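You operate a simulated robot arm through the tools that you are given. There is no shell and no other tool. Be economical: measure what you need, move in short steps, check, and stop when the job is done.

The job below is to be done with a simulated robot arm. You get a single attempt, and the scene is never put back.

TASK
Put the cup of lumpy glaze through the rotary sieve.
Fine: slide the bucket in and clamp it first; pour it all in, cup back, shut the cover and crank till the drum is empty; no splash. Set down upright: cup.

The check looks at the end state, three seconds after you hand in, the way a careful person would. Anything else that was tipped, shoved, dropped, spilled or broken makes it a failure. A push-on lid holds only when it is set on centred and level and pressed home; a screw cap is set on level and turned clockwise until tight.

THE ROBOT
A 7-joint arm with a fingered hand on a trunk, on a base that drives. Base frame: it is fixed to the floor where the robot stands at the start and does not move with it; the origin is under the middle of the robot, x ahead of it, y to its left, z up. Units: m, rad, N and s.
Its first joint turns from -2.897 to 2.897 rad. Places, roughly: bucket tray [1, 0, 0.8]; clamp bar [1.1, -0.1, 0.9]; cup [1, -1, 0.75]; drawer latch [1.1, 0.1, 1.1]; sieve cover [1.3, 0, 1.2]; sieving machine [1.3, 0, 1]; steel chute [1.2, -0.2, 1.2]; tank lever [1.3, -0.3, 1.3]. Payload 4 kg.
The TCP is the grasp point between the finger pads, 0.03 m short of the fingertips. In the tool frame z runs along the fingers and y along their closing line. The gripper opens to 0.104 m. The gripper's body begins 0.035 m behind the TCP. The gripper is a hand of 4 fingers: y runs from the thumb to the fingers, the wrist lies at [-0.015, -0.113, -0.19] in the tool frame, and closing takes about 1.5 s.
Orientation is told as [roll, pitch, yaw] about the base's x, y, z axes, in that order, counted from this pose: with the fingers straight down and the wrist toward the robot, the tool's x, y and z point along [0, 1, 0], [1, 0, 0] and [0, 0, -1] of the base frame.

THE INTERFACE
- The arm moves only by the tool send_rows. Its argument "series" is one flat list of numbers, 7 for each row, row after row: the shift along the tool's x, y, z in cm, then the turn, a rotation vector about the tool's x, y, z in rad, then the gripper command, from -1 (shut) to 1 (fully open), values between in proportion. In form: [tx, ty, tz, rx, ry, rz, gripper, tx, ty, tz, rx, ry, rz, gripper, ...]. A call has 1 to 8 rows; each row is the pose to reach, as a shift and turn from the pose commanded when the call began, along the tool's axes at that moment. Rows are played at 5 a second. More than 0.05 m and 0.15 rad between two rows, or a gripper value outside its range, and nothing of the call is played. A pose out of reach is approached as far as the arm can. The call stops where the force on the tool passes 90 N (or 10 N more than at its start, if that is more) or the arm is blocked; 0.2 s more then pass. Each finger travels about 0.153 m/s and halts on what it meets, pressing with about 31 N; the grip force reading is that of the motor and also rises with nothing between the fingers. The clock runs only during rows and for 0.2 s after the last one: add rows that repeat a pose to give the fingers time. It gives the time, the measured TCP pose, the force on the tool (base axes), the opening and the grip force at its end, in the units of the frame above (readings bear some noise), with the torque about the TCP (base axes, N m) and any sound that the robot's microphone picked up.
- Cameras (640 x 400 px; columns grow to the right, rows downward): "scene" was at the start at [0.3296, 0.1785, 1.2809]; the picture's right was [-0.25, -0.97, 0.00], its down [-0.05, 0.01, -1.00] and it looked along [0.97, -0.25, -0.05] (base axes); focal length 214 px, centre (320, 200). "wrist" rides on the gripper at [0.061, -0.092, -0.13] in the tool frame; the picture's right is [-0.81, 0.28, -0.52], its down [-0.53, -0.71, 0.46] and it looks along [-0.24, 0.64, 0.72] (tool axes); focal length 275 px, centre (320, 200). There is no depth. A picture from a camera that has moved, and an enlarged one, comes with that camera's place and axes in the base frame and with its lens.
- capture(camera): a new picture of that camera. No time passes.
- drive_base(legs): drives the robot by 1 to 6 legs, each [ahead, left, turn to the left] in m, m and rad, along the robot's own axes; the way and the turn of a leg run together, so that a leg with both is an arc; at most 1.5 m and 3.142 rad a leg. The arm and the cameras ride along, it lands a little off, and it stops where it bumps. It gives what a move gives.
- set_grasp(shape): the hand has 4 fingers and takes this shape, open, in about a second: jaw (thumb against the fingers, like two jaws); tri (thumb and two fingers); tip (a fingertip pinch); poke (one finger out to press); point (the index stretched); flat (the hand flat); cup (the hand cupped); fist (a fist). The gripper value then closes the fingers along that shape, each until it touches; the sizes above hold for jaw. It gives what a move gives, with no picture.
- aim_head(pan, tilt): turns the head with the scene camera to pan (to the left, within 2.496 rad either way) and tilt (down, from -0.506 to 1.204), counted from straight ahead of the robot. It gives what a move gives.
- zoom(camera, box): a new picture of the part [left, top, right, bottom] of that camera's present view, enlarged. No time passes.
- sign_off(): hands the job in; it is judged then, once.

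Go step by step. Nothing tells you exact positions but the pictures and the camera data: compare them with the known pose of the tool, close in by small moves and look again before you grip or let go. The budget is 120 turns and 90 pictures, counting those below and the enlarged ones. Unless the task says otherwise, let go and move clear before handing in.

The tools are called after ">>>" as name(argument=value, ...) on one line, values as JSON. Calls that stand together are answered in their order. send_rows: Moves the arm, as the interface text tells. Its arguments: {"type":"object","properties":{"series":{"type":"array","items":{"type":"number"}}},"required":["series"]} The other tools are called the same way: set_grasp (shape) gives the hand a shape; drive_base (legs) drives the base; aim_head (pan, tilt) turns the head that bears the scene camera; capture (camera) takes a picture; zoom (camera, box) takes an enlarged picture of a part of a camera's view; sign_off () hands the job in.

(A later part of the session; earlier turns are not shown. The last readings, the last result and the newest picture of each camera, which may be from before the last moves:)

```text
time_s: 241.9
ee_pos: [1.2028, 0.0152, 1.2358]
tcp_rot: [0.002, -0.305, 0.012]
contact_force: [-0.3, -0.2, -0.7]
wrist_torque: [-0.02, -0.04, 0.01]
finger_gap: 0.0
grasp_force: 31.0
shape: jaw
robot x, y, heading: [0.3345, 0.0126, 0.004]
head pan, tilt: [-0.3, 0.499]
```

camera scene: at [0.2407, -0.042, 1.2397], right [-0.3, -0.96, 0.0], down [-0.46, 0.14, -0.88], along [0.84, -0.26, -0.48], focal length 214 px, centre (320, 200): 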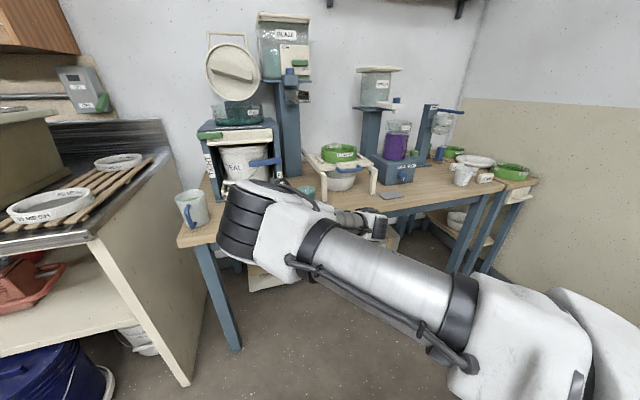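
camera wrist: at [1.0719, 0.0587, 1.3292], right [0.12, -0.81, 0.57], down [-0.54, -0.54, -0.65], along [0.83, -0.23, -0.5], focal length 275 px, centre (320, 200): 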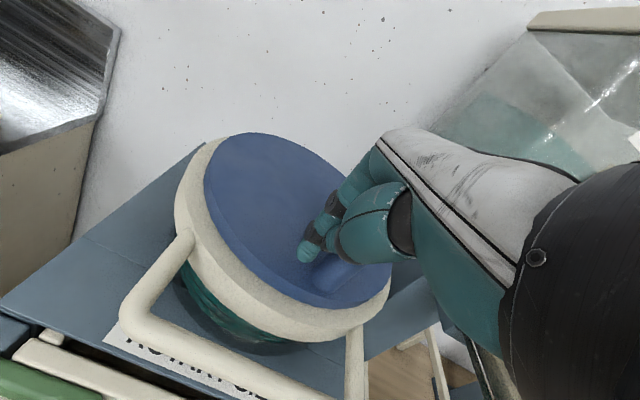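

Empty closure reads 0 here, so the peg is elsewhere. I'll probe downward at 24° steps around the circle; a force stop will reveal the peg's top.

>>> send_rows(series=[0, 0.8, -2.6, 0, 0, 0, -1, 0, 1.63, -5.25, 0, 0, 0, -1, 3.27, 2.89, -4.86, 0, 0, 0, -1, 3.27, 2.06, -2.19, 0, 0, 0, -1, 3.27, 2.89, -4.86, 0, 0, 0, -1, 5.73, 5.33, -4.1, 0, 0, 0, -1, 5.73, 4.5, -1.43, 0, 0, 0, -1, 5.73, 5.33, -4.1, 0, 0, 0, -1])

>>> send_rows(series=[1.21, 3.17, 0.99, 0, 0, 0, -1, 1.21, 2.34, 3.66, 0, 0, 0, -1, 1.21, 3.17, 0.99, 0, 0, 0, -1, 0.96, 6.53, 2.03, 0, 0, 0, -1, 0.96, 5.7, 4.7, 0, 0, 0, -1, 0.96, 6.53, 2.03, 0, 0, 0, -1])

>>> send_rows(series=[-1.66, 2.98, 0.93, 0, 0, 0, -1, -1.66, 2.15, 3.6, 0, 0, 0, -1, -1.66, 2.98, 0.93, 0, 0, 0, -1, -4.44, 5.06, 1.57, 0, 0, 0, -1, -4.44, 4.23, 4.24, 0, 0, 0, -1, -4.44, 5.06, 1.57, 0, 0, 0, -1])

>>> send_rows(series=[-3.43, 0.81, 0.25, 0, 0, 0, -1, -3.43, -0.02, 2.92, 0, 0, 0, -1, -3.43, 0.81, 0.25, 0, 0, 0, -1, -6.91, 0.23, 0.07, 0, 0, 0, -1, -6.91, -0.6, 2.74, 0, 0, 0, -1, -6.91, 0.23, 0.07, 0, 0, 0, -1])

>>> send_rows(series=[-2.93, -1.89, -0.59, 0, 0, 0, -1, -2.93, -2.72, 2.08, 0, 0, 0, -1, -2.93, -1.89, -0.59, 0, 0, 0, -1, -4.81, -4.75, -1.48, 0, 0, 0, -1, -4.81, -5.58, 1.19, 0, 0, 0, -1, -4.81, -4.75, -1.48, 0, 0, 0, -1])

>>> send_rows(series=[-0.49, -3.34, -1.04, 0, 0, 0, -1, -0.49, -4.17, 1.63, 0, 0, 0, -1, -0.49, -3.34, -1.04, 0, 0, 0, -1, 0.48, -6.59, -2.05, 0, 0, 0, -1, 0.48, -7.42, 0.62, 0, 0, 0, -1, 0.48, -6.59, -2.05, 0, 0, 0, -1])

>>> send_rows(series=[2.28, -2.59, -0.8, 0, 0, 0, -1, 2.28, -3.42, 1.87, 0, 0, 0, -1, 2.28, -2.59, -0.8, 0, 0, 0, -1, 5.45, -4.07, -1.27, 0, 0, 0, -1, 5.45, -4.9, 1.4, 0, 0, 0, -1, 5.45, -4.07, -1.27, 0, 0, 0, -1])

```text
time_s: 243.7
ee_pos: [1.238, 0.0721, 1.2916]
tcp_rot: [0.005, -0.302, 0.01]
contact_force: [0.1, 0.1, -0.3]
wrist_torque: [-0.03, 0.01, -0.03]
finger_gap: 0.0
grasp_force: 31.2
shape: jaw
robot x, y, heading: [0.3381, 0.0141, 0.001]
head pan, tilt: [-0.3, 0.499]
```

```text
time_s: 245.1
ee_pos: [1.307, 0.0835, 1.29]
tcp_rot: [0.002, -0.302, 0.01]
contact_force: [0.0, -0.4, 1.8]
wrist_torque: [0.0, 0.0, -0.02]
finger_gap: 0.0002
grasp_force: 30.5
shape: jaw
robot x, y, heading: [0.3366, 0.0113, 0.003]
head pan, tilt: [-0.3, 0.499]
```

```text
time_s: 246.5
ee_pos: [1.3602, 0.0406, 1.2895]
tcp_rot: [0.003, -0.302, 0.012]
contact_force: [-0.4, 0.4, 0.2]
wrist_torque: [-0.03, -0.04, 0.0]
finger_gap: 0.0002
grasp_force: 31.4
shape: jaw
robot x, y, heading: [0.3312, 0.0114, 0.004]
head pan, tilt: [-0.3, 0.499]
```

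```text
time_s: 247.9
ee_pos: [1.3637, -0.029, 1.2915]
tcp_rot: [0.003, -0.302, 0.013]
contact_force: [0.8, 1.2, 0.5]
wrist_torque: [-0.02, 0.04, -0.01]
finger_gap: 0.0
grasp_force: 30.7
shape: jaw
robot x, y, heading: [0.3368, 0.0115, 0.006]
head pan, tilt: [-0.3, 0.499]
```

```text
time_s: 249.3
ee_pos: [1.3168, -0.0793, 1.2907]
tcp_rot: [0.004, -0.303, 0.009]
contact_force: [0.0, 0.1, 0.0]
wrist_torque: [0.0, -0.02, 0.03]
finger_gap: 0.0
grasp_force: 31.2
shape: jaw
robot x, y, heading: [0.3363, 0.0095, 0.006]
head pan, tilt: [-0.3, 0.499]
```

```text
time_s: 250.7
ee_pos: [1.2457, -0.0747, 1.2898]
tcp_rot: [0.004, -0.3, 0.012]
contact_force: [-1.0, -0.1, -0.9]
wrist_torque: [0.0, -0.01, -0.02]
finger_gap: 0.0002
grasp_force: 31.1
shape: jaw
robot x, y, heading: [0.3336, 0.0121, 0.002]
head pan, tilt: [-0.3, 0.499]
```

```text
time_s: 252.1
ee_pos: [1.2043, -0.0198, 1.2911]
tcp_rot: [0.004, -0.302, 0.013]
contact_force: [0.5, -0.9, -0.7]
wrist_torque: [-0.01, -0.01, 0.01]
finger_gap: 0.0
grasp_force: 31.4
shape: jaw
robot x, y, heading: [0.335, 0.0097, 0.002]
head pan, tilt: [-0.3, 0.499]
```

No hit — a free-turning peg may just be nudged aside. I'll sweep once clockwise (the hand pushes best along the right side), then straddle the place just ahead with open jaws and close.

>>> send_rows(series=[0, -0.8, 2.58, 0, 0, 0, -1, 0, -1.63, 5.25, 0, 0, 0, -1, 1.98, -1.9, 5.17, 0, 0, 0, -1, 6.23, -0.81, 5.51, 0, 0, 0, -1, 9.34, 2.16, 6.43, 0, 0, 0, -1, 10.48, 6.22, 7.69, 0, 0, 0, -1, 9.34, 10.28, 8.95, 0, 0, 0, -1])

>>> send_rows(series=[-3.11, 2.97, 0.92, 0, 0, 0, -1, -7.36, 4.06, 1.26, 0, 0, 0, -1, -11.61, 2.97, 0.92, 0, 0, 0, -1, -14.72, 0, 0, 0, 0, 0, -1, -15.73, -2.65, -0.82, 0, 0, 0, -1, -15.73, -5.47, -1.7, 0, 0, 0, -1])

>>> send_rows(series=[0, 0.9, -2.9, 0, 0, 0, 0, 0, 1.78, -5.73, 0, 0, 0, 0.5, 0.8, -0.51, -6.44, 0, 0, 0, 0.9, 0.8, -0.51, -6.44, 0, 0, 0, 0.9, 0.8, -1.39, -3.58, 0, 0, 0, 0.9, 0.8, -2.29, -0.71, 0, 0, 0, 0.9, 0.8, -2.29, -0.71, 0, 0, 0, -1, 0.8, -2.29, -0.71, 0, 0, 0, -1])

>>> send_rows(series=[0, 0, 0, 0, 0, 0, -1, 0, 0, 0, 0, 0, 0, -1])

```text
time_s: 253.7
ee_pos: [1.3264, 0.0777, 1.2386]
tcp_rot: [0.004, -0.304, 0.015]
contact_force: [-0.5, 0.1, 0.3]
wrist_torque: [0.03, -0.01, -0.03]
finger_gap: 0.0
grasp_force: 31.4
shape: jaw
robot x, y, heading: [0.336, 0.0131, 0.003]
head pan, tilt: [-0.3, 0.499]
```

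```text
time_s: 255.1
ee_pos: [1.2687, -0.0854, 1.2359]
tcp_rot: [0.001, -0.302, 0.008]
contact_force: [1.3, -0.4, 0.3]
wrist_torque: [0.02, -0.02, 0.0]
finger_gap: 0.0
grasp_force: 31.0
shape: jaw
robot x, y, heading: [0.3368, 0.014, 0.004]
head pan, tilt: [-0.3, 0.499]
```

```text
time_s: 256.9
ee_pos: [1.2468, -0.0761, 1.2374]
tcp_rot: [0.004, -0.303, 0.009]
contact_force: [-0.8, 0.4, -0.2]
wrist_torque: [0.02, 0.03, 0.02]
finger_gap: 0.0049
grasp_force: 23.3
shape: jaw
robot x, y, heading: [0.3375, 0.0069, 0.003]
head pan, tilt: [-0.3, 0.499]
```

```text
time_s: 257.5
ee_pos: [1.2467, -0.075, 1.2368]
tcp_rot: [0.004, -0.304, 0.012]
contact_force: [-0.3, -0.1, 0.3]
wrist_torque: [0.02, 0.01, 0.01]
finger_gap: 0.0042
grasp_force: 31.4
shape: jaw
robot x, y, heading: [0.3341, 0.0099, 0.003]
head pan, tilt: [-0.3, 0.499]
```

Gap 0.004 — maybe pinching the peg's edge. Test with small displacements right and forward.

>>> send_rows(series=[-1.2, 0, 0, 0, 0, 0, -1, -1.2, 0, 0, 0, 0, 0, -1])

>>> send_rows(series=[2.4, 0, 0, 0, 0, 0, -1, 2.4, 0, 0, 0, 0, 0, -1])

>>> send_rows(series=[-1.2, 0, 0, 0, 0, 0, -1, -1.2, 0, 0, 0, 0, 0, -1])

```text
time_s: 258.1
ee_pos: [1.2477, -0.0877, 1.2355]
tcp_rot: [0.005, -0.301, 0.011]
contact_force: [-0.3, -0.1, 0.3]
wrist_torque: [0.0, 0.0, -0.01]
finger_gap: 0.0042
grasp_force: 31.2
shape: jaw
robot x, y, heading: [0.3331, 0.0105, 0.005]
head pan, tilt: [-0.3, 0.499]
```

```text
time_s: 258.7
ee_pos: [1.2469, -0.0637, 1.2363]
tcp_rot: [0.003, -0.304, 0.01]
contact_force: [-0.8, -1.7, -0.4]
wrist_torque: [0.02, 0.03, 0.01]
finger_gap: 0.004
grasp_force: 30.9
shape: jaw
robot x, y, heading: [0.3323, 0.0086, 0.002]
head pan, tilt: [-0.3, 0.499]
```

```text
time_s: 259.3
ee_pos: [1.2464, -0.0759, 1.2362]
tcp_rot: [0.007, -0.304, 0.014]
contact_force: [-0.6, -0.5, 0.9]
wrist_torque: [0.01, 0.02, -0.01]
finger_gap: 0.004
grasp_force: 30.7
shape: jaw
robot x, y, heading: [0.3347, 0.0101, 0.001]
head pan, tilt: [-0.3, 0.499]
```

Still free, but the nonzero gap hints that the peg is adjacent. Try closing 1.7 cm further out, then 1.7 cm further in.

>>> send_rows(series=[0, 0, 0, 0, 0, 0, 0.5, 0, 0, 0, 0, 0, 0, 0.9, -1.7, 0, 0, 0, 0, 0, 0.9, -1.7, 0, 0, 0, 0, 0, 0.9, -1.7, 0, 0, 0, 0, 0, -1, -1.7, 0, 0, 0, 0, 0, -1, -1.7, 0, 0, 0, 0, 0, -1, -1.7, 0, 0, 0, 0, 0, -1])

>>> send_rows(series=[0, 0, 0, 0, 0, 0, 0.5, 0, 0, 0, 0, 0, 0, 0.9, 3.4, 0, 0, 0, 0, 0, 0.9, 3.4, 0, 0, 0, 0, 0, 0.9, 3.4, 0, 0, 0, 0, 0, -1, 3.4, 0, 0, 0, 0, 0, -1, 3.4, 0, 0, 0, 0, 0, -1, 3.4, 0, 0, 0, 0, 0, -1])

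```text
time_s: 261.1
ee_pos: [1.2456, -0.0924, 1.2378]
tcp_rot: [0.003, -0.304, 0.012]
contact_force: [-0.4, -0.4, -0.5]
wrist_torque: [0.0, -0.01, 0.0]
finger_gap: 0.0
grasp_force: 30.9
shape: jaw
robot x, y, heading: [0.3375, 0.0137, 0.004]
head pan, tilt: [-0.3, 0.499]
```

```text
time_s: 262.9
ee_pos: [1.2453, -0.0604, 1.2358]
tcp_rot: [0.005, -0.304, 0.012]
contact_force: [-1.5, -0.3, -1.1]
wrist_torque: [-0.02, 0.0, 0.03]
finger_gap: 0.0089
grasp_force: 31.2
shape: jaw
robot x, y, heading: [0.3322, 0.0096, 0.002]
head pan, tilt: [-0.3, 0.499]
```

The gap grows inward (0 → 0.004 → 0.009), so the peg's circle is smaller there. Shift another 1.5 cm in and close.

>>> send_rows(series=[0, 0, 0, 0, 0, 0, 0.5, 0, 0, 0, 0, 0, 0, 0.9, 1.5, 0, 0, 0, 0, 0, 0.9, 1.5, 0, 0, 0, 0, 0, 0.9, 1.5, 0, 0, 0, 0, 0, -1, 1.5, 0, 0, 0, 0, 0, -1, 1.5, 0, 0, 0, 0, 0, -1, 1.5, 0, 0, 0, 0, 0, -1])

>>> send_rows(series=[0, 0.8, 0.25, 0, 0, 0, -1, 0, 0.8, 0.25, 0, 0, 0, -1])

```text
time_s: 264.7
ee_pos: [1.2455, -0.0466, 1.2359]
tcp_rot: [0.002, -0.303, 0.01]
contact_force: [-11.4, -8.7, -5.2]
wrist_torque: [-0.21, 0.33, 0.03]
finger_gap: 0.0306
grasp_force: 30.8
shape: jaw
robot x, y, heading: [0.3348, 0.0107, 0.004]
head pan, tilt: [-0.3, 0.499]
```

```text
time_s: 265.3
ee_pos: [1.2536, -0.0452, 1.2366]
tcp_rot: [0.004, -0.304, 0.007]
contact_force: [-17.8, -16.8, -2.2]
wrist_torque: [-0.38, 0.62, 0.05]
finger_gap: 0.0308
grasp_force: 30.7
shape: jaw
robot x, y, heading: [0.3383, 0.0069, 0.004]
head pan, tilt: [-0.3, 0.499]
```

Now the peg is truly held (gap 0.031, with reaction forces). Relax toward the estimated circle (centre (1.28, 0), R≈0.075) and read the force.

>>> send_rows(series=[-0.6, -1.0, -0.31, 0, 0, 0, -1, -1.3, -2.0, -0.62, 0, 0, 0, -1, -1.3, -2.0, -0.62, 0, 0, 0, -1])

>>> send_rows(series=[1.68, -1.19, -0.37, 0, 0, 0, -1, 3.64, -2.16, -0.67, 0, 0, 0, -1, 3.64, -2.16, -0.67, 0, 0, 0, -1])

```text
time_s: 266.1
ee_pos: [1.2354, -0.0511, 1.2354]
tcp_rot: [0.005, -0.304, 0.016]
contact_force: [20.8, 24.0, -2.6]
wrist_torque: [0.26, -0.34, 0.29]
finger_gap: 0.0116
grasp_force: 31.4
shape: jaw
robot x, y, heading: [0.3367, 0.011, 0.002]
head pan, tilt: [-0.3, 0.499]
```

```text
time_s: 266.9
ee_pos: [1.2137, -0.0203, 1.236]
tcp_rot: [0.003, -0.304, 0.01]
contact_force: [38.2, 8.7, 1.8]
wrist_torque: [-0.11, 0.02, 0.02]
finger_gap: 0.0131
grasp_force: 30.8
shape: jaw
robot x, y, heading: [0.3341, 0.0111, 0.0]
head pan, tilt: [-0.3, 0.499]
```

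Fitting the reaction forces gives the circle: centre ≈ (1.289, -0.002), R ≈ 0.064. Re-grip at that radius and make one full 360° turn.

>>> send_rows(series=[0, 0, 0, 0, 0, 0, 0.4, 0, 0, 0, 0, 0, 0, 0.9, 0.38, 1.7, 0.53, 0, 0, 0, 0.9, 0.38, 1.7, 0.53, 0, 0, 0, 0.9, 0.38, 1.7, 0.53, 0, 0, 0, -1, 0.38, 1.7, 0.53, 0, 0, 0, -1, 0.38, 1.7, 0.53, 0, 0, 0, -1, 0.38, 1.7, 0.53, 0, 0, 0, -1])

>>> send_rows(series=[4.78, 0.6, 0.19, 0, 0, 0, -1, 7.72, 4.25, 1.33, 0, 0, 0, -1, 7.09, 8.81, 2.76, 0, 0, 0, -1, 3.26, 11.62, 3.64, 0, 0, 0, -1])

```text
time_s: 268.7
ee_pos: [1.2273, -0.0149, 1.2345]
tcp_rot: [0.004, -0.304, 0.011]
contact_force: [4.3, 2.5, -1.7]
wrist_torque: [0.07, -0.14, 0.01]
finger_gap: 0.0076
grasp_force: 31.1
shape: jaw
robot x, y, heading: [0.3376, 0.0068, 0.005]
head pan, tilt: [-0.3, 0.499]
```

```text
time_s: 269.7
ee_pos: [1.3484, 0.02, 1.2357]
tcp_rot: [0.002, -0.305, 0.011]
contact_force: [0.3, 0.1, -0.5]
wrist_torque: [-0.01, -0.02, 0.02]
finger_gap: 0.0072
grasp_force: 31.0
shape: jaw
robot x, y, heading: [0.3371, 0.0083, 0.007]
head pan, tilt: [-0.3, 0.499]
```

The grip was poor again. Use closed fingers as a pusher on the corrected circle for three turns, then straddle just ahead and close to test.

>>> send_rows(series=[-4.93, -0.62, -0.19, 0, 0, 0, -1, -7.96, -4.39, -1.38, 0, 0, 0, -1, -7.31, -9.09, -2.85, 0, 0, 0, -1, -3.36, -11.98, -3.76, 0, 0, 0, -1, 1.57, -11.36, -3.56, 0, 0, 0, -1, 4.6, -7.59, -2.38, 0, 0, 0, -1, 3.95, -2.89, -0.91, 0, 0, 0, -1, 0, 0, 0, 0, 0, 0, -1])

>>> send_rows(series=[-4.93, -0.62, -0.19, 0, 0, 0, -1, -7.96, -4.39, -1.38, 0, 0, 0, -1, -7.31, -9.09, -2.85, 0, 0, 0, -1, -3.36, -11.98, -3.76, 0, 0, 0, -1, 1.57, -11.36, -3.56, 0, 0, 0, -1, 4.6, -7.59, -2.38, 0, 0, 0, -1, 3.95, -2.89, -0.91, 0, 0, 0, -1, 0, 0, 0, 0, 0, 0, -1])

>>> send_rows(series=[-4.93, -0.62, -0.19, 0, 0, 0, -1, -7.96, -4.39, -1.38, 0, 0, 0, -1, -7.31, -9.09, -2.85, 0, 0, 0, -1, -3.36, -11.98, -3.76, 0, 0, 0, -1])

>>> send_rows(series=[0, 0.9, -2.9, 0, 0, 0, 0, 0, 1.78, -5.73, 0, 0, 0, 0.5, 2.6, 1.78, -5.7, 0, 0, 0, 0.9, 2.6, 1.78, -5.7, 0, 0, 0, 0.9, 2.6, 1.0, -2.85, 0, 0, 0, 0.9, 2.6, 0, 0, 0, 0, 0, 0.9, 2.6, 0, 0, 0, 0, 0, -1, 2.6, 0, 0, 0, 0, 0, -1])

>>> send_rows(series=[0, 0, 0, 0, 0, 0, -1, 0, 0, 0, 0, 0, 0, -1])

```text
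time_s: 271.5
ee_pos: [1.3515, 0.021, 1.2356]
tcp_rot: [0.005, -0.303, 0.014]
contact_force: [-0.9, -0.1, -0.5]
wrist_torque: [-0.04, -0.01, -0.03]
finger_gap: 0.0067
grasp_force: 30.8
shape: jaw
robot x, y, heading: [0.3354, 0.0089, 0.006]
head pan, tilt: [-0.3, 0.499]
```

```text
time_s: 273.3
ee_pos: [1.3497, 0.0195, 1.2357]
tcp_rot: [0.005, -0.304, 0.013]
contact_force: [-1.4, 1.0, 0.4]
wrist_torque: [-0.04, 0.0, -0.05]
finger_gap: 0.0066
grasp_force: 30.8
shape: jaw
robot x, y, heading: [0.3368, 0.0098, 0.007]
head pan, tilt: [-0.3, 0.499]
```

```text
time_s: 274.3
ee_pos: [1.2221, -0.0188, 1.2346]
tcp_rot: [0.004, -0.303, 0.012]
contact_force: [0.5, -1.2, -0.3]
wrist_torque: [0.01, 0.05, 0.02]
finger_gap: 0.0066
grasp_force: 31.7
shape: jaw
robot x, y, heading: [0.3352, 0.0084, 0.005]
head pan, tilt: [-0.3, 0.499]
```

```text
time_s: 276.1
ee_pos: [1.2257, 0.007, 1.2347]
tcp_rot: [0.003, -0.303, 0.013]
contact_force: [-1.4, -0.3, 0.2]
wrist_torque: [-0.02, 0.0, 0.0]
finger_gap: 0.0
grasp_force: 20.5
shape: jaw
robot x, y, heading: [0.3352, 0.007, 0.004]
head pan, tilt: [-0.3, 0.499]
```

```text
time_s: 276.7
ee_pos: [1.2254, 0.0073, 1.2352]
tcp_rot: [0.002, -0.303, 0.012]
contact_force: [-0.8, 0.0, 0.5]
wrist_torque: [0.01, 0.02, -0.04]
finger_gap: 0.0001
grasp_force: 31.0
shape: jaw
robot x, y, heading: [0.3335, 0.0122, 0.007]
head pan, tilt: [-0.3, 0.499]
```

Not there. Systematic search: close the jaws at 2 cm steps in y across the front half of the circle and read the gap.

>>> send_rows(series=[0, 0, 0, 0, 0, 0, 0.9, 0, 0, 0, 0, 0, 0, 0.9, 4.8, 0.89, 0.28, 0, 0, 0, 0.9, 4.8, 0.89, 0.28, 0, 0, 0, -1, 4.8, 0.89, 0.28, 0, 0, 0, -1, 4.8, 0.89, 0.28, 0, 0, 0, -1, 4.8, 0.89, 0.28, 0, 0, 0, -1])

>>> send_rows(series=[0, 0, 0, 0, 0, 0, 0.9, 0, 0, 0, 0, 0, 0, 0.9, -2, 0, 0, 0, 0, 0, 0.9, -2, 0, 0, 0, 0, 0, -1, -2, 0, 0, 0, 0, 0, -1, -2, 0, 0, 0, 0, 0, -1, -2, 0, 0, 0, 0, 0, -1])

>>> send_rows(series=[0, 0, 0, 0, 0, 0, 0.9, 0, 0, 0, 0, 0, 0, 0.9, -2, 0, 0, 0, 0, 0, 0.9, -2, 0, 0, 0, 0, 0, -1, -2, 0, 0, 0, 0, 0, -1, -2, 0, 0, 0, 0, 0, -1, -2, 0, 0, 0, 0, 0, -1])

>>> send_rows(series=[0, 0, 0, 0, 0, 0, 0.9, 0, 0, 0, 0, 0, 0, 0.9, -2, 0, 0, 0, 0, 0, 0.9, -2, 0, 0, 0, 0, 0, -1, -2, 0, 0, 0, 0, 0, -1, -2, 0, 0, 0, 0, 0, -1, -2, 0, 0, 0, 0, 0, -1])

>>> send_rows(series=[0, 0, 0, 0, 0, 0, 0.9, 0, 0, 0, 0, 0, 0, 0.9, -2, 0, 0, 0, 0, 0, 0.9, -2, 0, 0, 0, 0, 0, -1, -2, 0, 0, 0, 0, 0, -1, -2, 0, 0, 0, 0, 0, -1, -2, 0, 0, 0, 0, 0, -1])

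>>> send_rows(series=[0, 0, 0, 0, 0, 0, 0.9, 0, 0, 0, 0, 0, 0, 0.9, -2, 0, 0, 0, 0, 0, 0.9, -2, 0, 0, 0, 0, 0, -1, -2, 0, 0, 0, 0, 0, -1, -2, 0, 0, 0, 0, 0, -1, -2, 0, 0, 0, 0, 0, -1])

>>> send_rows(series=[0, 0, 0, 0, 0, 0, 0.9, 0, 0, 0, 0, 0, 0, 0.9, -2, 0, 0, 0, 0, 0, 0.9, -2, 0, 0, 0, 0, 0, -1, -2, 0, 0, 0, 0, 0, -1, -2, 0, 0, 0, 0, 0, -1, -2, 0, 0, 0, 0, 0, -1])

```text
time_s: 278.3
ee_pos: [1.233, 0.0546, 1.2373]
tcp_rot: [0.003, -0.305, 0.013]
contact_force: [0.2, 0.3, -0.1]
wrist_torque: [0.01, 0.01, 0.01]
finger_gap: 0.0
grasp_force: 30.8
shape: jaw
robot x, y, heading: [0.3325, 0.0086, 0.003]
head pan, tilt: [-0.3, 0.499]
```

```text
time_s: 279.9
ee_pos: [1.2333, 0.0362, 1.2371]
tcp_rot: [0.004, -0.304, 0.013]
contact_force: [0.0, 0.2, 0.0]
wrist_torque: [0.0, 0.05, 0.01]
finger_gap: 0.0
grasp_force: 30.8
shape: jaw
robot x, y, heading: [0.3369, 0.0104, 0.005]
head pan, tilt: [-0.3, 0.499]
```

```text
time_s: 281.5
ee_pos: [1.2336, 0.0157, 1.2374]
tcp_rot: [0.002, -0.304, 0.01]
contact_force: [0.4, -1.1, 0.2]
wrist_torque: [-0.01, 0.0, 0.01]
finger_gap: 0.0
grasp_force: 31.6
shape: jaw
robot x, y, heading: [0.3325, 0.0091, 0.005]
head pan, tilt: [-0.3, 0.499]
```

```text
time_s: 283.1
ee_pos: [1.2339, -0.003, 1.2358]
tcp_rot: [0.003, -0.303, 0.012]
contact_force: [0.0, 0.0, -0.2]
wrist_torque: [-0.02, -0.02, -0.01]
finger_gap: 0.0
grasp_force: 30.6
shape: jaw
robot x, y, heading: [0.3358, 0.0094, 0.002]
head pan, tilt: [-0.3, 0.499]
```

```text
time_s: 284.7
ee_pos: [1.2331, -0.024, 1.2379]
tcp_rot: [0.003, -0.304, 0.009]
contact_force: [-0.2, -0.2, -1.2]
wrist_torque: [-0.02, -0.02, -0.04]
finger_gap: 0.0001
grasp_force: 31.1
shape: jaw
robot x, y, heading: [0.3334, 0.0099, 0.004]
head pan, tilt: [-0.3, 0.499]
```

```text
time_s: 286.3
ee_pos: [1.2334, -0.0432, 1.2372]
tcp_rot: [0.003, -0.302, 0.012]
contact_force: [-0.7, 0.7, -0.3]
wrist_torque: [-0.05, 0.0, -0.01]
finger_gap: 0.0003
grasp_force: 30.8
shape: jaw
robot x, y, heading: [0.3332, 0.0121, 0.0]
head pan, tilt: [-0.3, 0.499]
```

```text
time_s: 287.9
ee_pos: [1.2345, -0.0641, 1.2365]
tcp_rot: [0.003, -0.303, 0.012]
contact_force: [0.1, -1.0, 1.2]
wrist_torque: [-0.01, -0.04, 0.02]
finger_gap: 0.0001
grasp_force: 30.9
shape: jaw
robot x, y, heading: [0.3348, 0.009, -0.002]
head pan, tilt: [-0.3, 0.499]
```

The peg is not in the front half. Search the back half the same way.

>>> send_rows(series=[0, 0.8, -2.6, 0, 0, 0, 0.9, 0, 1.63, -5.25, 0, 0, 0, 0.9, 0, 6.4, -3.75, 0, 0, 0, 0.9, 0, 11.17, -2.26, 0, 0, 0, 0.9, 0, 10.34, 0.39, 0, 0, 0, 0.9, 0, 9.54, 2.99, 0, 0, 0, 0.9, 0, 9.54, 2.99, 0, 0, 0, -1, 0, 9.54, 2.99, 0, 0, 0, -1])

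>>> send_rows(series=[0, 0, 0, 0, 0, 0, -1, 0, 0, 0, 0, 0, 0, -1])

>>> send_rows(series=[0, 0, 0, 0, 0, 0, 0.9, 0, 0, 0, 0, 0, 0, 0.9, 2, 0, 0, 0, 0, 0, 0.9, 2, 0, 0, 0, 0, 0, -1, 2, 0, 0, 0, 0, 0, -1, 2, 0, 0, 0, 0, 0, -1, 2, 0, 0, 0, 0, 0, -1])

>>> send_rows(series=[0, 0, 0, 0, 0, 0, 0.9, 0, 0, 0, 0, 0, 0, 0.9, 2, 0, 0, 0, 0, 0, 0.9, 2, 0, 0, 0, 0, 0, -1, 2, 0, 0, 0, 0, 0, -1, 2, 0, 0, 0, 0, 0, -1, 2, 0, 0, 0, 0, 0, -1])

>>> send_rows(series=[0, 0, 0, 0, 0, 0, 0.9, 0, 0, 0, 0, 0, 0, 0.9, 2, 0, 0, 0, 0, 0, 0.9, 2, 0, 0, 0, 0, 0, -1, 2, 0, 0, 0, 0, 0, -1, 2, 0, 0, 0, 0, 0, -1, 2, 0, 0, 0, 0, 0, -1])

>>> send_rows(series=[0, 0, 0, 0, 0, 0, 0.9, 0, 0, 0, 0, 0, 0, 0.9, 2, 0, 0, 0, 0, 0, 0.9, 2, 0, 0, 0, 0, 0, -1, 2, 0, 0, 0, 0, 0, -1, 2, 0, 0, 0, 0, 0, -1, 2, 0, 0, 0, 0, 0, -1])

>>> send_rows(series=[0, 0, 0, 0, 0, 0, 0.9, 0, 0, 0, 0, 0, 0, 0.9, 2, 0, 0, 0, 0, 0, 0.9, 2, 0, 0, 0, 0, 0, -1, 2, 0, 0, 0, 0, 0, -1, 2, 0, 0, 0, 0, 0, -1, 2, 0, 0, 0, 0, 0, -1])

>>> send_rows(series=[0, 0, 0, 0, 0, 0, 0.9, 0, 0, 0, 0, 0, 0, 0.9, 2, 0, 0, 0, 0, 0, 0.9, 2, 0, 0, 0, 0, 0, -1, 2, 0, 0, 0, 0, 0, -1, 2, 0, 0, 0, 0, 0, -1, 2, 0, 0, 0, 0, 0, -1])

```text
time_s: 289.7
ee_pos: [1.333, -0.0605, 1.2349]
tcp_rot: [0.003, -0.304, 0.013]
contact_force: [0.0, -0.5, -0.1]
wrist_torque: [-0.03, 0.01, 0.01]
finger_gap: 0.0
grasp_force: 21.2
shape: jaw
robot x, y, heading: [0.3335, 0.0048, 0.004]
head pan, tilt: [-0.3, 0.499]
```

```text
time_s: 290.3
ee_pos: [1.3327, -0.0616, 1.2344]
tcp_rot: [0.004, -0.303, 0.012]
contact_force: [-0.3, 0.7, -0.4]
wrist_torque: [0.0, 0.01, 0.0]
finger_gap: 0.0
grasp_force: 31.5
shape: jaw
robot x, y, heading: [0.335, 0.0105, 0.003]
head pan, tilt: [-0.3, 0.499]
```

```text
time_s: 291.9
ee_pos: [1.3339, -0.0402, 1.2349]
tcp_rot: [0.004, -0.305, 0.013]
contact_force: [1.1, -0.4, 0.8]
wrist_torque: [0.0, -0.01, -0.02]
finger_gap: 0.0001
grasp_force: 30.8
shape: jaw
robot x, y, heading: [0.3394, 0.0143, 0.003]
head pan, tilt: [-0.3, 0.499]
```

```text
time_s: 293.5
ee_pos: [1.3322, -0.021, 1.2347]
tcp_rot: [0.003, -0.305, 0.012]
contact_force: [0.0, 0.9, -0.6]
wrist_torque: [-0.04, 0.01, 0.02]
finger_gap: 0.0
grasp_force: 31.3
shape: jaw
robot x, y, heading: [0.3408, 0.0106, 0.002]
head pan, tilt: [-0.3, 0.499]
```

```text
time_s: 295.1
ee_pos: [1.3323, -0.0016, 1.2359]
tcp_rot: [0.004, -0.303, 0.011]
contact_force: [0.6, 0.6, 1.0]
wrist_torque: [0.01, -0.05, -0.03]
finger_gap: 0.0
grasp_force: 30.9
shape: jaw
robot x, y, heading: [0.3364, 0.008, -0.0]
head pan, tilt: [-0.3, 0.499]
```

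```text
time_s: 296.7
ee_pos: [1.3322, 0.0165, 1.2354]
tcp_rot: [0.003, -0.304, 0.013]
contact_force: [-0.2, 0.6, -0.3]
wrist_torque: [-0.03, -0.02, 0.06]
finger_gap: 0.0001
grasp_force: 31.2
shape: jaw
robot x, y, heading: [0.3347, 0.0121, 0.004]
head pan, tilt: [-0.3, 0.499]
```

```text
time_s: 298.3
ee_pos: [1.3325, 0.0376, 1.2367]
tcp_rot: [0.004, -0.304, 0.013]
contact_force: [-0.3, 0.4, -0.1]
wrist_torque: [-0.01, 0.0, -0.03]
finger_gap: 0.0001
grasp_force: 31.5
shape: jaw
robot x, y, heading: [0.3346, 0.0105, 0.001]
head pan, tilt: [-0.3, 0.499]
```

```text
time_s: 299.9
ee_pos: [1.3322, 0.0589, 1.2368]
tcp_rot: [0.003, -0.303, 0.011]
contact_force: [0.1, 0.1, -0.4]
wrist_torque: [0.03, 0.0, 0.0]
finger_gap: 0.0
grasp_force: 31.1
shape: jaw
robot x, y, heading: [0.3329, 0.0082, 0.004]
head pan, tilt: [-0.3, 0.499]
```

Not found; the remaining spots are the extreme left and right (y≈±0.078, x≈1.283). Check both.

>>> send_rows(series=[0, 0.8, -2.6, 0, 0, 0, 0.9, 0, 1.63, -5.25, 0, 0, 0, 0.9, 1.9, -3.05, -6.7, 0, 0, 0, 0.9, 1.9, -3.88, -4.05, 0, 0, 0, 0.9, 1.9, -4.68, -1.47, 0, 0, 0, 0.9, 1.9, -4.68, -1.47, 0, 0, 0, -1, 1.9, -4.68, -1.47, 0, 0, 0, -1, 1.9, -4.68, -1.47, 0, 0, 0, -1])

>>> send_rows(series=[0, 0, 0, 0, 0, 0, -1, 0, 0, 0, 0, 0, 0, -1])

>>> send_rows(series=[0, 0.8, -2.6, 0, 0, 0, 0.9, 0, 1.63, -5.25, 0, 0, 0, 0.9, -4.8, 1.63, -5.25, 0, 0, 0, 0.9, -9.6, 1.63, -5.25, 0, 0, 0, 0.9, -14.4, 1.63, -5.25, 0, 0, 0, 0.9, -15.5, 0.8, -2.6, 0, 0, 0, 0.9, -15.5, 0, 0, 0, 0, 0, 0.9, -15.5, 0, 0, 0, 0, 0, -1])

>>> send_rows(series=[0, 0, 0, 0, 0, 0, -1, 0, 0, 0, 0, 0, 0, -1, 0, 0, 0, 0, 0, 0, -1, 0, 0, 0, 0, 0, 0, -1])

```text
refused: row 3 steps farther than a row can; nothing moved
```

```text
time_s: 300.5
ee_pos: [1.3329, 0.0578, 1.2366]
tcp_rot: [0.003, -0.302, 0.011]
contact_force: [-0.5, 0.0, 0.2]
wrist_torque: [0.0, -0.02, 0.01]
finger_gap: 0.0
grasp_force: 31.0
shape: jaw
robot x, y, heading: [0.3369, 0.0103, 0.004]
head pan, tilt: [-0.3, 0.499]
```

```text
time_s: 302.3
ee_pos: [1.3355, -0.0947, 1.2391]
tcp_rot: [0.003, -0.307, 0.015]
contact_force: [-5.2, 23.6, 17.9]
wrist_torque: [-2.03, -0.72, 0.11]
finger_gap: 0.0
grasp_force: 0.1
shape: jaw
robot x, y, heading: [0.3345, 0.0091, 0.006]
head pan, tilt: [-0.3, 0.499]
```

```text
time_s: 303.3
ee_pos: [1.3348, -0.0945, 1.2384]
tcp_rot: [0.004, -0.306, 0.015]
contact_force: [-3.1, 33.4, 19.6]
wrist_torque: [-2.57, -0.82, 0.4]
finger_gap: 0.0
grasp_force: 30.7
shape: jaw
robot x, y, heading: [0.3319, 0.0108, 0.005]
head pan, tilt: [-0.3, 0.499]
```

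I'm touching the tank post at the right; move away at once, then check the right extreme properly at (1.283, -0.072).

>>> send_rows(series=[2.4, 0, 0, 0, 0, 0, -1, 2.4, 0.8, -2.6, 0, 0, 0, 0.5, 2.4, 1.63, -5.25, 0, 0, 0, 0.9, 2.4, -3.0, -6.7, 0, 0, 0, 0.9, 2.4, -4.1, -4.15, 0, 0, 0, 0.9, 2.4, -4.9, -1.54, 0, 0, 0, 0.9, 2.4, -4.9, -1.54, 0, 0, 0, -1, 2.4, -4.9, -1.54, 0, 0, 0, -1])

>>> send_rows(series=[0, 0, 0, 0, 0, 0, -1, 0, 0, 0, 0, 0, 0, -1])

```text
time_s: 305.1
ee_pos: [1.2837, -0.0725, 1.2361]
tcp_rot: [0.002, -0.303, 0.011]
contact_force: [0.2, -0.2, 0.1]
wrist_torque: [0.01, 0.02, 0.0]
finger_gap: 0.0
grasp_force: 20.1
shape: jaw
robot x, y, heading: [0.3382, 0.0121, 0.006]
head pan, tilt: [-0.3, 0.499]
```

```text
time_s: 305.7
ee_pos: [1.2824, -0.0732, 1.2362]
tcp_rot: [0.003, -0.3, 0.012]
contact_force: [0.0, -0.1, 0.4]
wrist_torque: [0.0, -0.02, -0.02]
finger_gap: 0.0
grasp_force: 30.6
shape: jaw
robot x, y, heading: [0.339, 0.0067, 0.001]
head pan, tilt: [-0.3, 0.499]
```

Check the left extreme.

>>> send_rows(series=[0, 0.8, -2.6, 0, 0, 0, 0.9, 0, 1.63, -5.25, 0, 0, 0, 0.9, 4.9, 1.63, -5.25, 0, 0, 0, 0.9, 9.8, 1.63, -5.25, 0, 0, 0, 0.9, 14.5, 1.63, -5.25, 0, 0, 0, 0.9, 14.5, 0.8, -2.6, 0, 0, 0, 0.9, 14.5, 0, 0, 0, 0, 0, 0.9, 14.5, 0, 0, 0, 0, 0, -1])

>>> send_rows(series=[0, 0, 0, 0, 0, 0, -1, 0, 0, 0, 0, 0, 0, -1, 0, 0, 0, 0, 0, 0, -1, 0, 0, 0, 0, 0, 0, -1])

>>> send_rows(series=[0, 0, 0, 0, 0, 0, 0.9, 0, 0, 0, 0, 0, 0, 0.9, -1.5, 0, 0, 0, 0, 0, 0.9, -1.5, 0, 0, 0, 0, 0, -1, -1.5, 0, 0, 0, 0, 0, -1, -1.5, 0, 0, 0, 0, 0, -1, -1.5, 0, 0, 0, 0, 0, -1])

```text
time_s: 307.5
ee_pos: [1.2828, 0.0706, 1.234]
tcp_rot: [0.003, -0.303, 0.011]
contact_force: [-0.7, 0.4, 0.7]
wrist_torque: [-0.01, -0.02, 0.0]
finger_gap: 0.0014
grasp_force: 0.2
shape: jaw
robot x, y, heading: [0.3359, 0.0111, 0.005]
head pan, tilt: [-0.3, 0.499]
```

```text
time_s: 308.5
ee_pos: [1.2822, 0.0692, 1.2365]
tcp_rot: [0.003, -0.301, 0.01]
contact_force: [-0.2, -15.7, -4.4]
wrist_torque: [-0.12, 0.0, -0.29]
finger_gap: 0.0002
grasp_force: 30.8
shape: jaw
robot x, y, heading: [0.3368, 0.0092, 0.002]
head pan, tilt: [-0.3, 0.499]
```

```text
time_s: 310.1
ee_pos: [1.2817, 0.0561, 1.2373]
tcp_rot: [0.003, -0.303, 0.012]
contact_force: [-0.5, 0.1, 0.2]
wrist_torque: [-0.03, -0.02, -0.01]
finger_gap: 0.0
grasp_force: 31.0
shape: jaw
robot x, y, heading: [0.3363, 0.008, 0.007]
head pan, tilt: [-0.3, 0.499]
```

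A sideways reaction at y≈0.069 shows that the peg is just beyond, around (1.282, 0.088). Grip it there.

>>> send_rows(series=[0, 0.8, -2.6, 0, 0, 0, 0.9, 0, 1.63, -5.25, 0, 0, 0, 0.9, 3.1, 1.63, -5.25, 0, 0, 0, 0.9, 3.1, 0.8, -2.6, 0, 0, 0, 0.9, 3.1, 0, 0, 0, 0, 0, 0.9, 3.1, 0, 0, 0, 0, 0, -1, 3.1, 0, 0, 0, 0, 0, -1, 3.1, 0, 0, 0, 0, 0, -1])

>>> send_rows(series=[0, 0, 0, 0, 0, 0, -1, 0, 0, 0, 0, 0, 0, -1, 0, 0, 0, 0, 0, 0, -1])

```text
time_s: 311.9
ee_pos: [1.2813, 0.0881, 1.2349]
tcp_rot: [0.004, -0.303, 0.013]
contact_force: [-0.8, 1.2, -4.8]
wrist_torque: [0.0, 0.17, 0.01]
finger_gap: 0.0169
grasp_force: 31.5
shape: jaw
robot x, y, heading: [0.3327, 0.0119, 0.001]
head pan, tilt: [-0.3, 0.499]
```

```text
time_s: 312.7
ee_pos: [1.2815, 0.0865, 1.2359]
tcp_rot: [0.004, -0.303, 0.013]
contact_force: [-0.2, 1.4, -8.0]
wrist_torque: [0.01, 0.15, 0.0]
finger_gap: 0.017
grasp_force: 31.0
shape: jaw
robot x, y, heading: [0.3349, 0.0101, 0.005]
head pan, tilt: [-0.3, 0.499]
```

Firm grip (gap 0.017). Two grip points fix the circle: centre (1.289, 0), R = 0.087. Crank two turns on it.

>>> send_rows(series=[-0.78, 4.22, 1.33, 0, 0, 0, -1, -3.66, 7.51, 2.36, 0, 0, 0, -1, -7.88, 8.99, 2.83, 0, 0, 0, -1, -12.3, 8.24, 2.59, 0, 0, 0, -1, -15.75, 5.5, 1.73, 0, 0, 0, -1, -17.3, 1.47, 0.46, 0, 0, 0, -1, -16.52, -2.75, -0.86, 0, 0, 0, -1, -13.64, -6.04, -1.9, 0, 0, 0, -1])

>>> send_rows(series=[4.22, -1.48, -0.47, 0, 0, 0, -1, 8.64, -0.73, -0.23, 0, 0, 0, -1, 12.09, 2.01, 0.63, 0, 0, 0, -1, 13.64, 6.04, 1.9, 0, 0, 0, -1, 12.86, 10.26, 3.23, 0, 0, 0, -1, 9.98, 13.55, 4.26, 0, 0, 0, -1, 5.76, 15.03, 4.73, 0, 0, 0, -1, 1.34, 14.28, 4.49, 0, 0, 0, -1])

>>> send_rows(series=[-3.45, -2.75, -0.86, 0, 0, 0, -1, -5, -6.77, -2.13, 0, 0, 0, -1, -4.22, -10.99, -3.46, 0, 0, 0, -1, -1.34, -14.28, -4.49, 0, 0, 0, -1, 2.88, -15.76, -4.96, 0, 0, 0, -1, 7.3, -15.02, -4.72, 0, 0, 0, -1, 10.75, -12.27, -3.86, 0, 0, 0, -1, 12.3, -8.24, -2.59, 0, 0, 0, -1])

```text
time_s: 314.5
ee_pos: [1.2203, -0.056, 1.2366]
tcp_rot: [0.006, -0.302, 0.005]
contact_force: [-11.0, -21.1, 0.3]
wrist_torque: [-0.26, -0.55, -1.02]
finger_gap: 0.0078
grasp_force: 30.7
shape: jaw
robot x, y, heading: [0.3369, 0.0062, 0.002]
head pan, tilt: [-0.3, 0.499]
```

```text
time_s: 316.3
ee_pos: [1.3701, -0.0338, 1.2351]
tcp_rot: [0.005, -0.303, 0.013]
contact_force: [11.0, 3.9, -4.0]
wrist_torque: [-0.59, -0.06, -0.63]
finger_gap: 0.0099
grasp_force: 31.4
shape: jaw
robot x, y, heading: [0.337, 0.0094, 0.0]
head pan, tilt: [-0.3, 0.499]
```

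```text
time_s: 318.1
ee_pos: [1.2811, 0.0812, 1.2363]
tcp_rot: [0.006, -0.304, 0.006]
contact_force: [-8.0, -30.5, 0.2]
wrist_torque: [-0.1, -0.47, -1.14]
finger_gap: 0.0079
grasp_force: 31.0
shape: jaw
robot x, y, heading: [0.3375, 0.008, 0.002]
head pan, tilt: [-0.3, 0.499]
5 turns are left
```

The crank is engaged all the way round (reaction forces at every reading). Keep cranking many turns.

>>> send_rows(series=[-0.78, 4.22, 1.33, 0, 0, 0, -1, -3.66, 7.51, 2.36, 0, 0, 0, -1, -7.88, 8.99, 2.83, 0, 0, 0, -1, -12.3, 8.24, 2.59, 0, 0, 0, -1, -15.75, 5.5, 1.73, 0, 0, 0, -1, -17.3, 1.47, 0.46, 0, 0, 0, -1, -16.52, -2.75, -0.86, 0, 0, 0, -1, -13.64, -6.04, -1.9, 0, 0, 0, -1])

>>> send_rows(series=[4.22, -1.48, -0.47, 0, 0, 0, -1, 8.64, -0.73, -0.23, 0, 0, 0, -1, 12.09, 2.01, 0.63, 0, 0, 0, -1, 13.64, 6.04, 1.9, 0, 0, 0, -1, 12.86, 10.26, 3.23, 0, 0, 0, -1, 9.98, 13.55, 4.26, 0, 0, 0, -1, 5.76, 15.03, 4.73, 0, 0, 0, -1, 1.34, 14.28, 4.49, 0, 0, 0, -1])

>>> send_rows(series=[-3.45, -2.75, -0.86, 0, 0, 0, -1, -5, -6.77, -2.13, 0, 0, 0, -1, -4.22, -10.99, -3.46, 0, 0, 0, -1, -1.34, -14.28, -4.49, 0, 0, 0, -1, 2.88, -15.76, -4.96, 0, 0, 0, -1, 7.3, -15.02, -4.72, 0, 0, 0, -1, 10.75, -12.27, -3.86, 0, 0, 0, -1, 12.3, -8.24, -2.59, 0, 0, 0, -1])

>>> send_rows(series=[-0.78, 4.22, 1.33, 0, 0, 0, -1, -3.66, 7.51, 2.36, 0, 0, 0, -1, -7.88, 8.99, 2.83, 0, 0, 0, -1, -12.3, 8.24, 2.59, 0, 0, 0, -1, -15.75, 5.5, 1.73, 0, 0, 0, -1, -17.3, 1.47, 0.46, 0, 0, 0, -1, -16.52, -2.75, -0.86, 0, 0, 0, -1, -13.64, -6.04, -1.9, 0, 0, 0, -1])

>>> send_rows(series=[4.22, -1.48, -0.47, 0, 0, 0, -1, 8.64, -0.73, -0.23, 0, 0, 0, -1, 12.09, 2.01, 0.63, 0, 0, 0, -1, 13.64, 6.04, 1.9, 0, 0, 0, -1, 12.86, 10.26, 3.23, 0, 0, 0, -1, 9.98, 13.55, 4.26, 0, 0, 0, -1, 5.76, 15.03, 4.73, 0, 0, 0, -1, 1.34, 14.28, 4.49, 0, 0, 0, -1])

>>> send_rows(series=[-3.45, -2.75, -0.86, 0, 0, 0, -1, -5, -6.77, -2.13, 0, 0, 0, -1, -4.22, -10.99, -3.46, 0, 0, 0, -1, -1.34, -14.28, -4.49, 0, 0, 0, -1, 2.88, -15.76, -4.96, 0, 0, 0, -1, 7.3, -15.02, -4.72, 0, 0, 0, -1, 10.75, -12.27, -3.86, 0, 0, 0, -1, 12.3, -8.24, -2.59, 0, 0, 0, -1])

>>> send_rows(series=[-0.78, 4.22, 1.33, 0, 0, 0, -1, -3.66, 7.51, 2.36, 0, 0, 0, -1, -7.88, 8.99, 2.83, 0, 0, 0, -1, -12.3, 8.24, 2.59, 0, 0, 0, -1, -15.75, 5.5, 1.73, 0, 0, 0, -1, -17.3, 1.47, 0.46, 0, 0, 0, -1, -16.52, -2.75, -0.86, 0, 0, 0, -1, -13.64, -6.04, -1.9, 0, 0, 0, -1])

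>>> send_rows(series=[4.22, -1.48, -0.47, 0, 0, 0, -1, 8.64, -0.73, -0.23, 0, 0, 0, -1, 12.09, 2.01, 0.63, 0, 0, 0, -1, 13.64, 6.04, 1.9, 0, 0, 0, -1, 12.86, 10.26, 3.23, 0, 0, 0, -1, 9.98, 13.55, 4.26, 0, 0, 0, -1, 5.76, 15.03, 4.73, 0, 0, 0, -1, 1.34, 14.28, 4.49, 0, 0, 0, -1])

>>> send_rows(series=[-3.45, -2.75, -0.86, 0, 0, 0, -1, -5, -6.77, -2.13, 0, 0, 0, -1, -4.22, -10.99, -3.46, 0, 0, 0, -1, -1.34, -14.28, -4.49, 0, 0, 0, -1, 2.88, -15.76, -4.96, 0, 0, 0, -1, 7.3, -15.02, -4.72, 0, 0, 0, -1, 10.75, -12.27, -3.86, 0, 0, 0, -1, 12.3, -8.24, -2.59, 0, 0, 0, -1])

```text
time_s: 319.9
ee_pos: [1.2186, -0.0567, 1.2348]
tcp_rot: [0.005, -0.303, 0.007]
contact_force: [-8.5, -20.8, 0.4]
wrist_torque: [-0.22, -0.49, -1.04]
finger_gap: 0.0082
grasp_force: 30.8
shape: jaw
robot x, y, heading: [0.3384, 0.0125, 0.008]
head pan, tilt: [-0.3, 0.499]
```

```text
time_s: 321.7
ee_pos: [1.3698, -0.0353, 1.2364]
tcp_rot: [0.005, -0.301, 0.014]
contact_force: [9.8, 4.3, 0.3]
wrist_torque: [-0.57, -0.18, -0.62]
finger_gap: 0.0095
grasp_force: 31.0
shape: jaw
robot x, y, heading: [0.3363, 0.0106, 0.003]
head pan, tilt: [-0.3, 0.499]
```

```text
time_s: 323.5
ee_pos: [1.2835, 0.0798, 1.2377]
tcp_rot: [0.005, -0.301, 0.008]
contact_force: [-8.4, -21.8, -2.1]
wrist_torque: [-0.25, -0.36, -0.93]
finger_gap: 0.0077
grasp_force: 31.3
shape: jaw
robot x, y, heading: [0.3346, 0.0117, 0.003]
head pan, tilt: [-0.3, 0.499]
```

```text
time_s: 325.3
ee_pos: [1.2171, -0.0543, 1.2334]
tcp_rot: [0.004, -0.304, 0.006]
contact_force: [-17.1, -27.6, 6.7]
wrist_torque: [-0.03, -0.69, -1.21]
finger_gap: 0.0072
grasp_force: 31.0
shape: jaw
robot x, y, heading: [0.3331, 0.0122, 0.006]
head pan, tilt: [-0.3, 0.499]
```

```text
time_s: 327.1
ee_pos: [1.3709, -0.0331, 1.2349]
tcp_rot: [0.004, -0.302, 0.013]
contact_force: [9.6, 4.2, 2.0]
wrist_torque: [-0.57, -0.22, -0.62]
finger_gap: 0.0096
grasp_force: 31.2
shape: jaw
robot x, y, heading: [0.3363, 0.0098, 0.004]
head pan, tilt: [-0.3, 0.499]
```

```text
time_s: 328.9
ee_pos: [1.2808, 0.0803, 1.2393]
tcp_rot: [0.005, -0.303, 0.007]
contact_force: [-5.9, -31.2, -2.2]
wrist_torque: [-0.13, -0.34, -1.05]
finger_gap: 0.0077
grasp_force: 31.2
shape: jaw
robot x, y, heading: [0.3351, 0.0069, 0.004]
head pan, tilt: [-0.3, 0.499]
```

```text
time_s: 330.7
ee_pos: [1.2183, -0.0573, 1.2373]
tcp_rot: [0.006, -0.306, 0.005]
contact_force: [-8.2, -20.4, 8.1]
wrist_torque: [-0.19, -0.55, -1.04]
finger_gap: 0.0076
grasp_force: 31.4
shape: jaw
robot x, y, heading: [0.3343, 0.0105, 0.008]
head pan, tilt: [-0.3, 0.499]
```

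```text
time_s: 332.5
ee_pos: [1.3703, -0.0332, 1.2337]
tcp_rot: [0.004, -0.302, 0.015]
contact_force: [7.4, 6.2, 4.4]
wrist_torque: [-0.59, -0.22, -0.61]
finger_gap: 0.01
grasp_force: 31.1
shape: jaw
robot x, y, heading: [0.3373, 0.0113, 0.007]
head pan, tilt: [-0.3, 0.499]
```

```text
time_s: 334.3
ee_pos: [1.2801, 0.0815, 1.2388]
tcp_rot: [0.005, -0.303, 0.004]
contact_force: [-7.4, -38.0, -1.5]
wrist_torque: [0.02, -0.4, -1.13]
finger_gap: 0.0076
grasp_force: 30.8
shape: jaw
robot x, y, heading: [0.337, 0.0143, -0.001]
head pan, tilt: [-0.3, 0.499]
4 turns are left
```

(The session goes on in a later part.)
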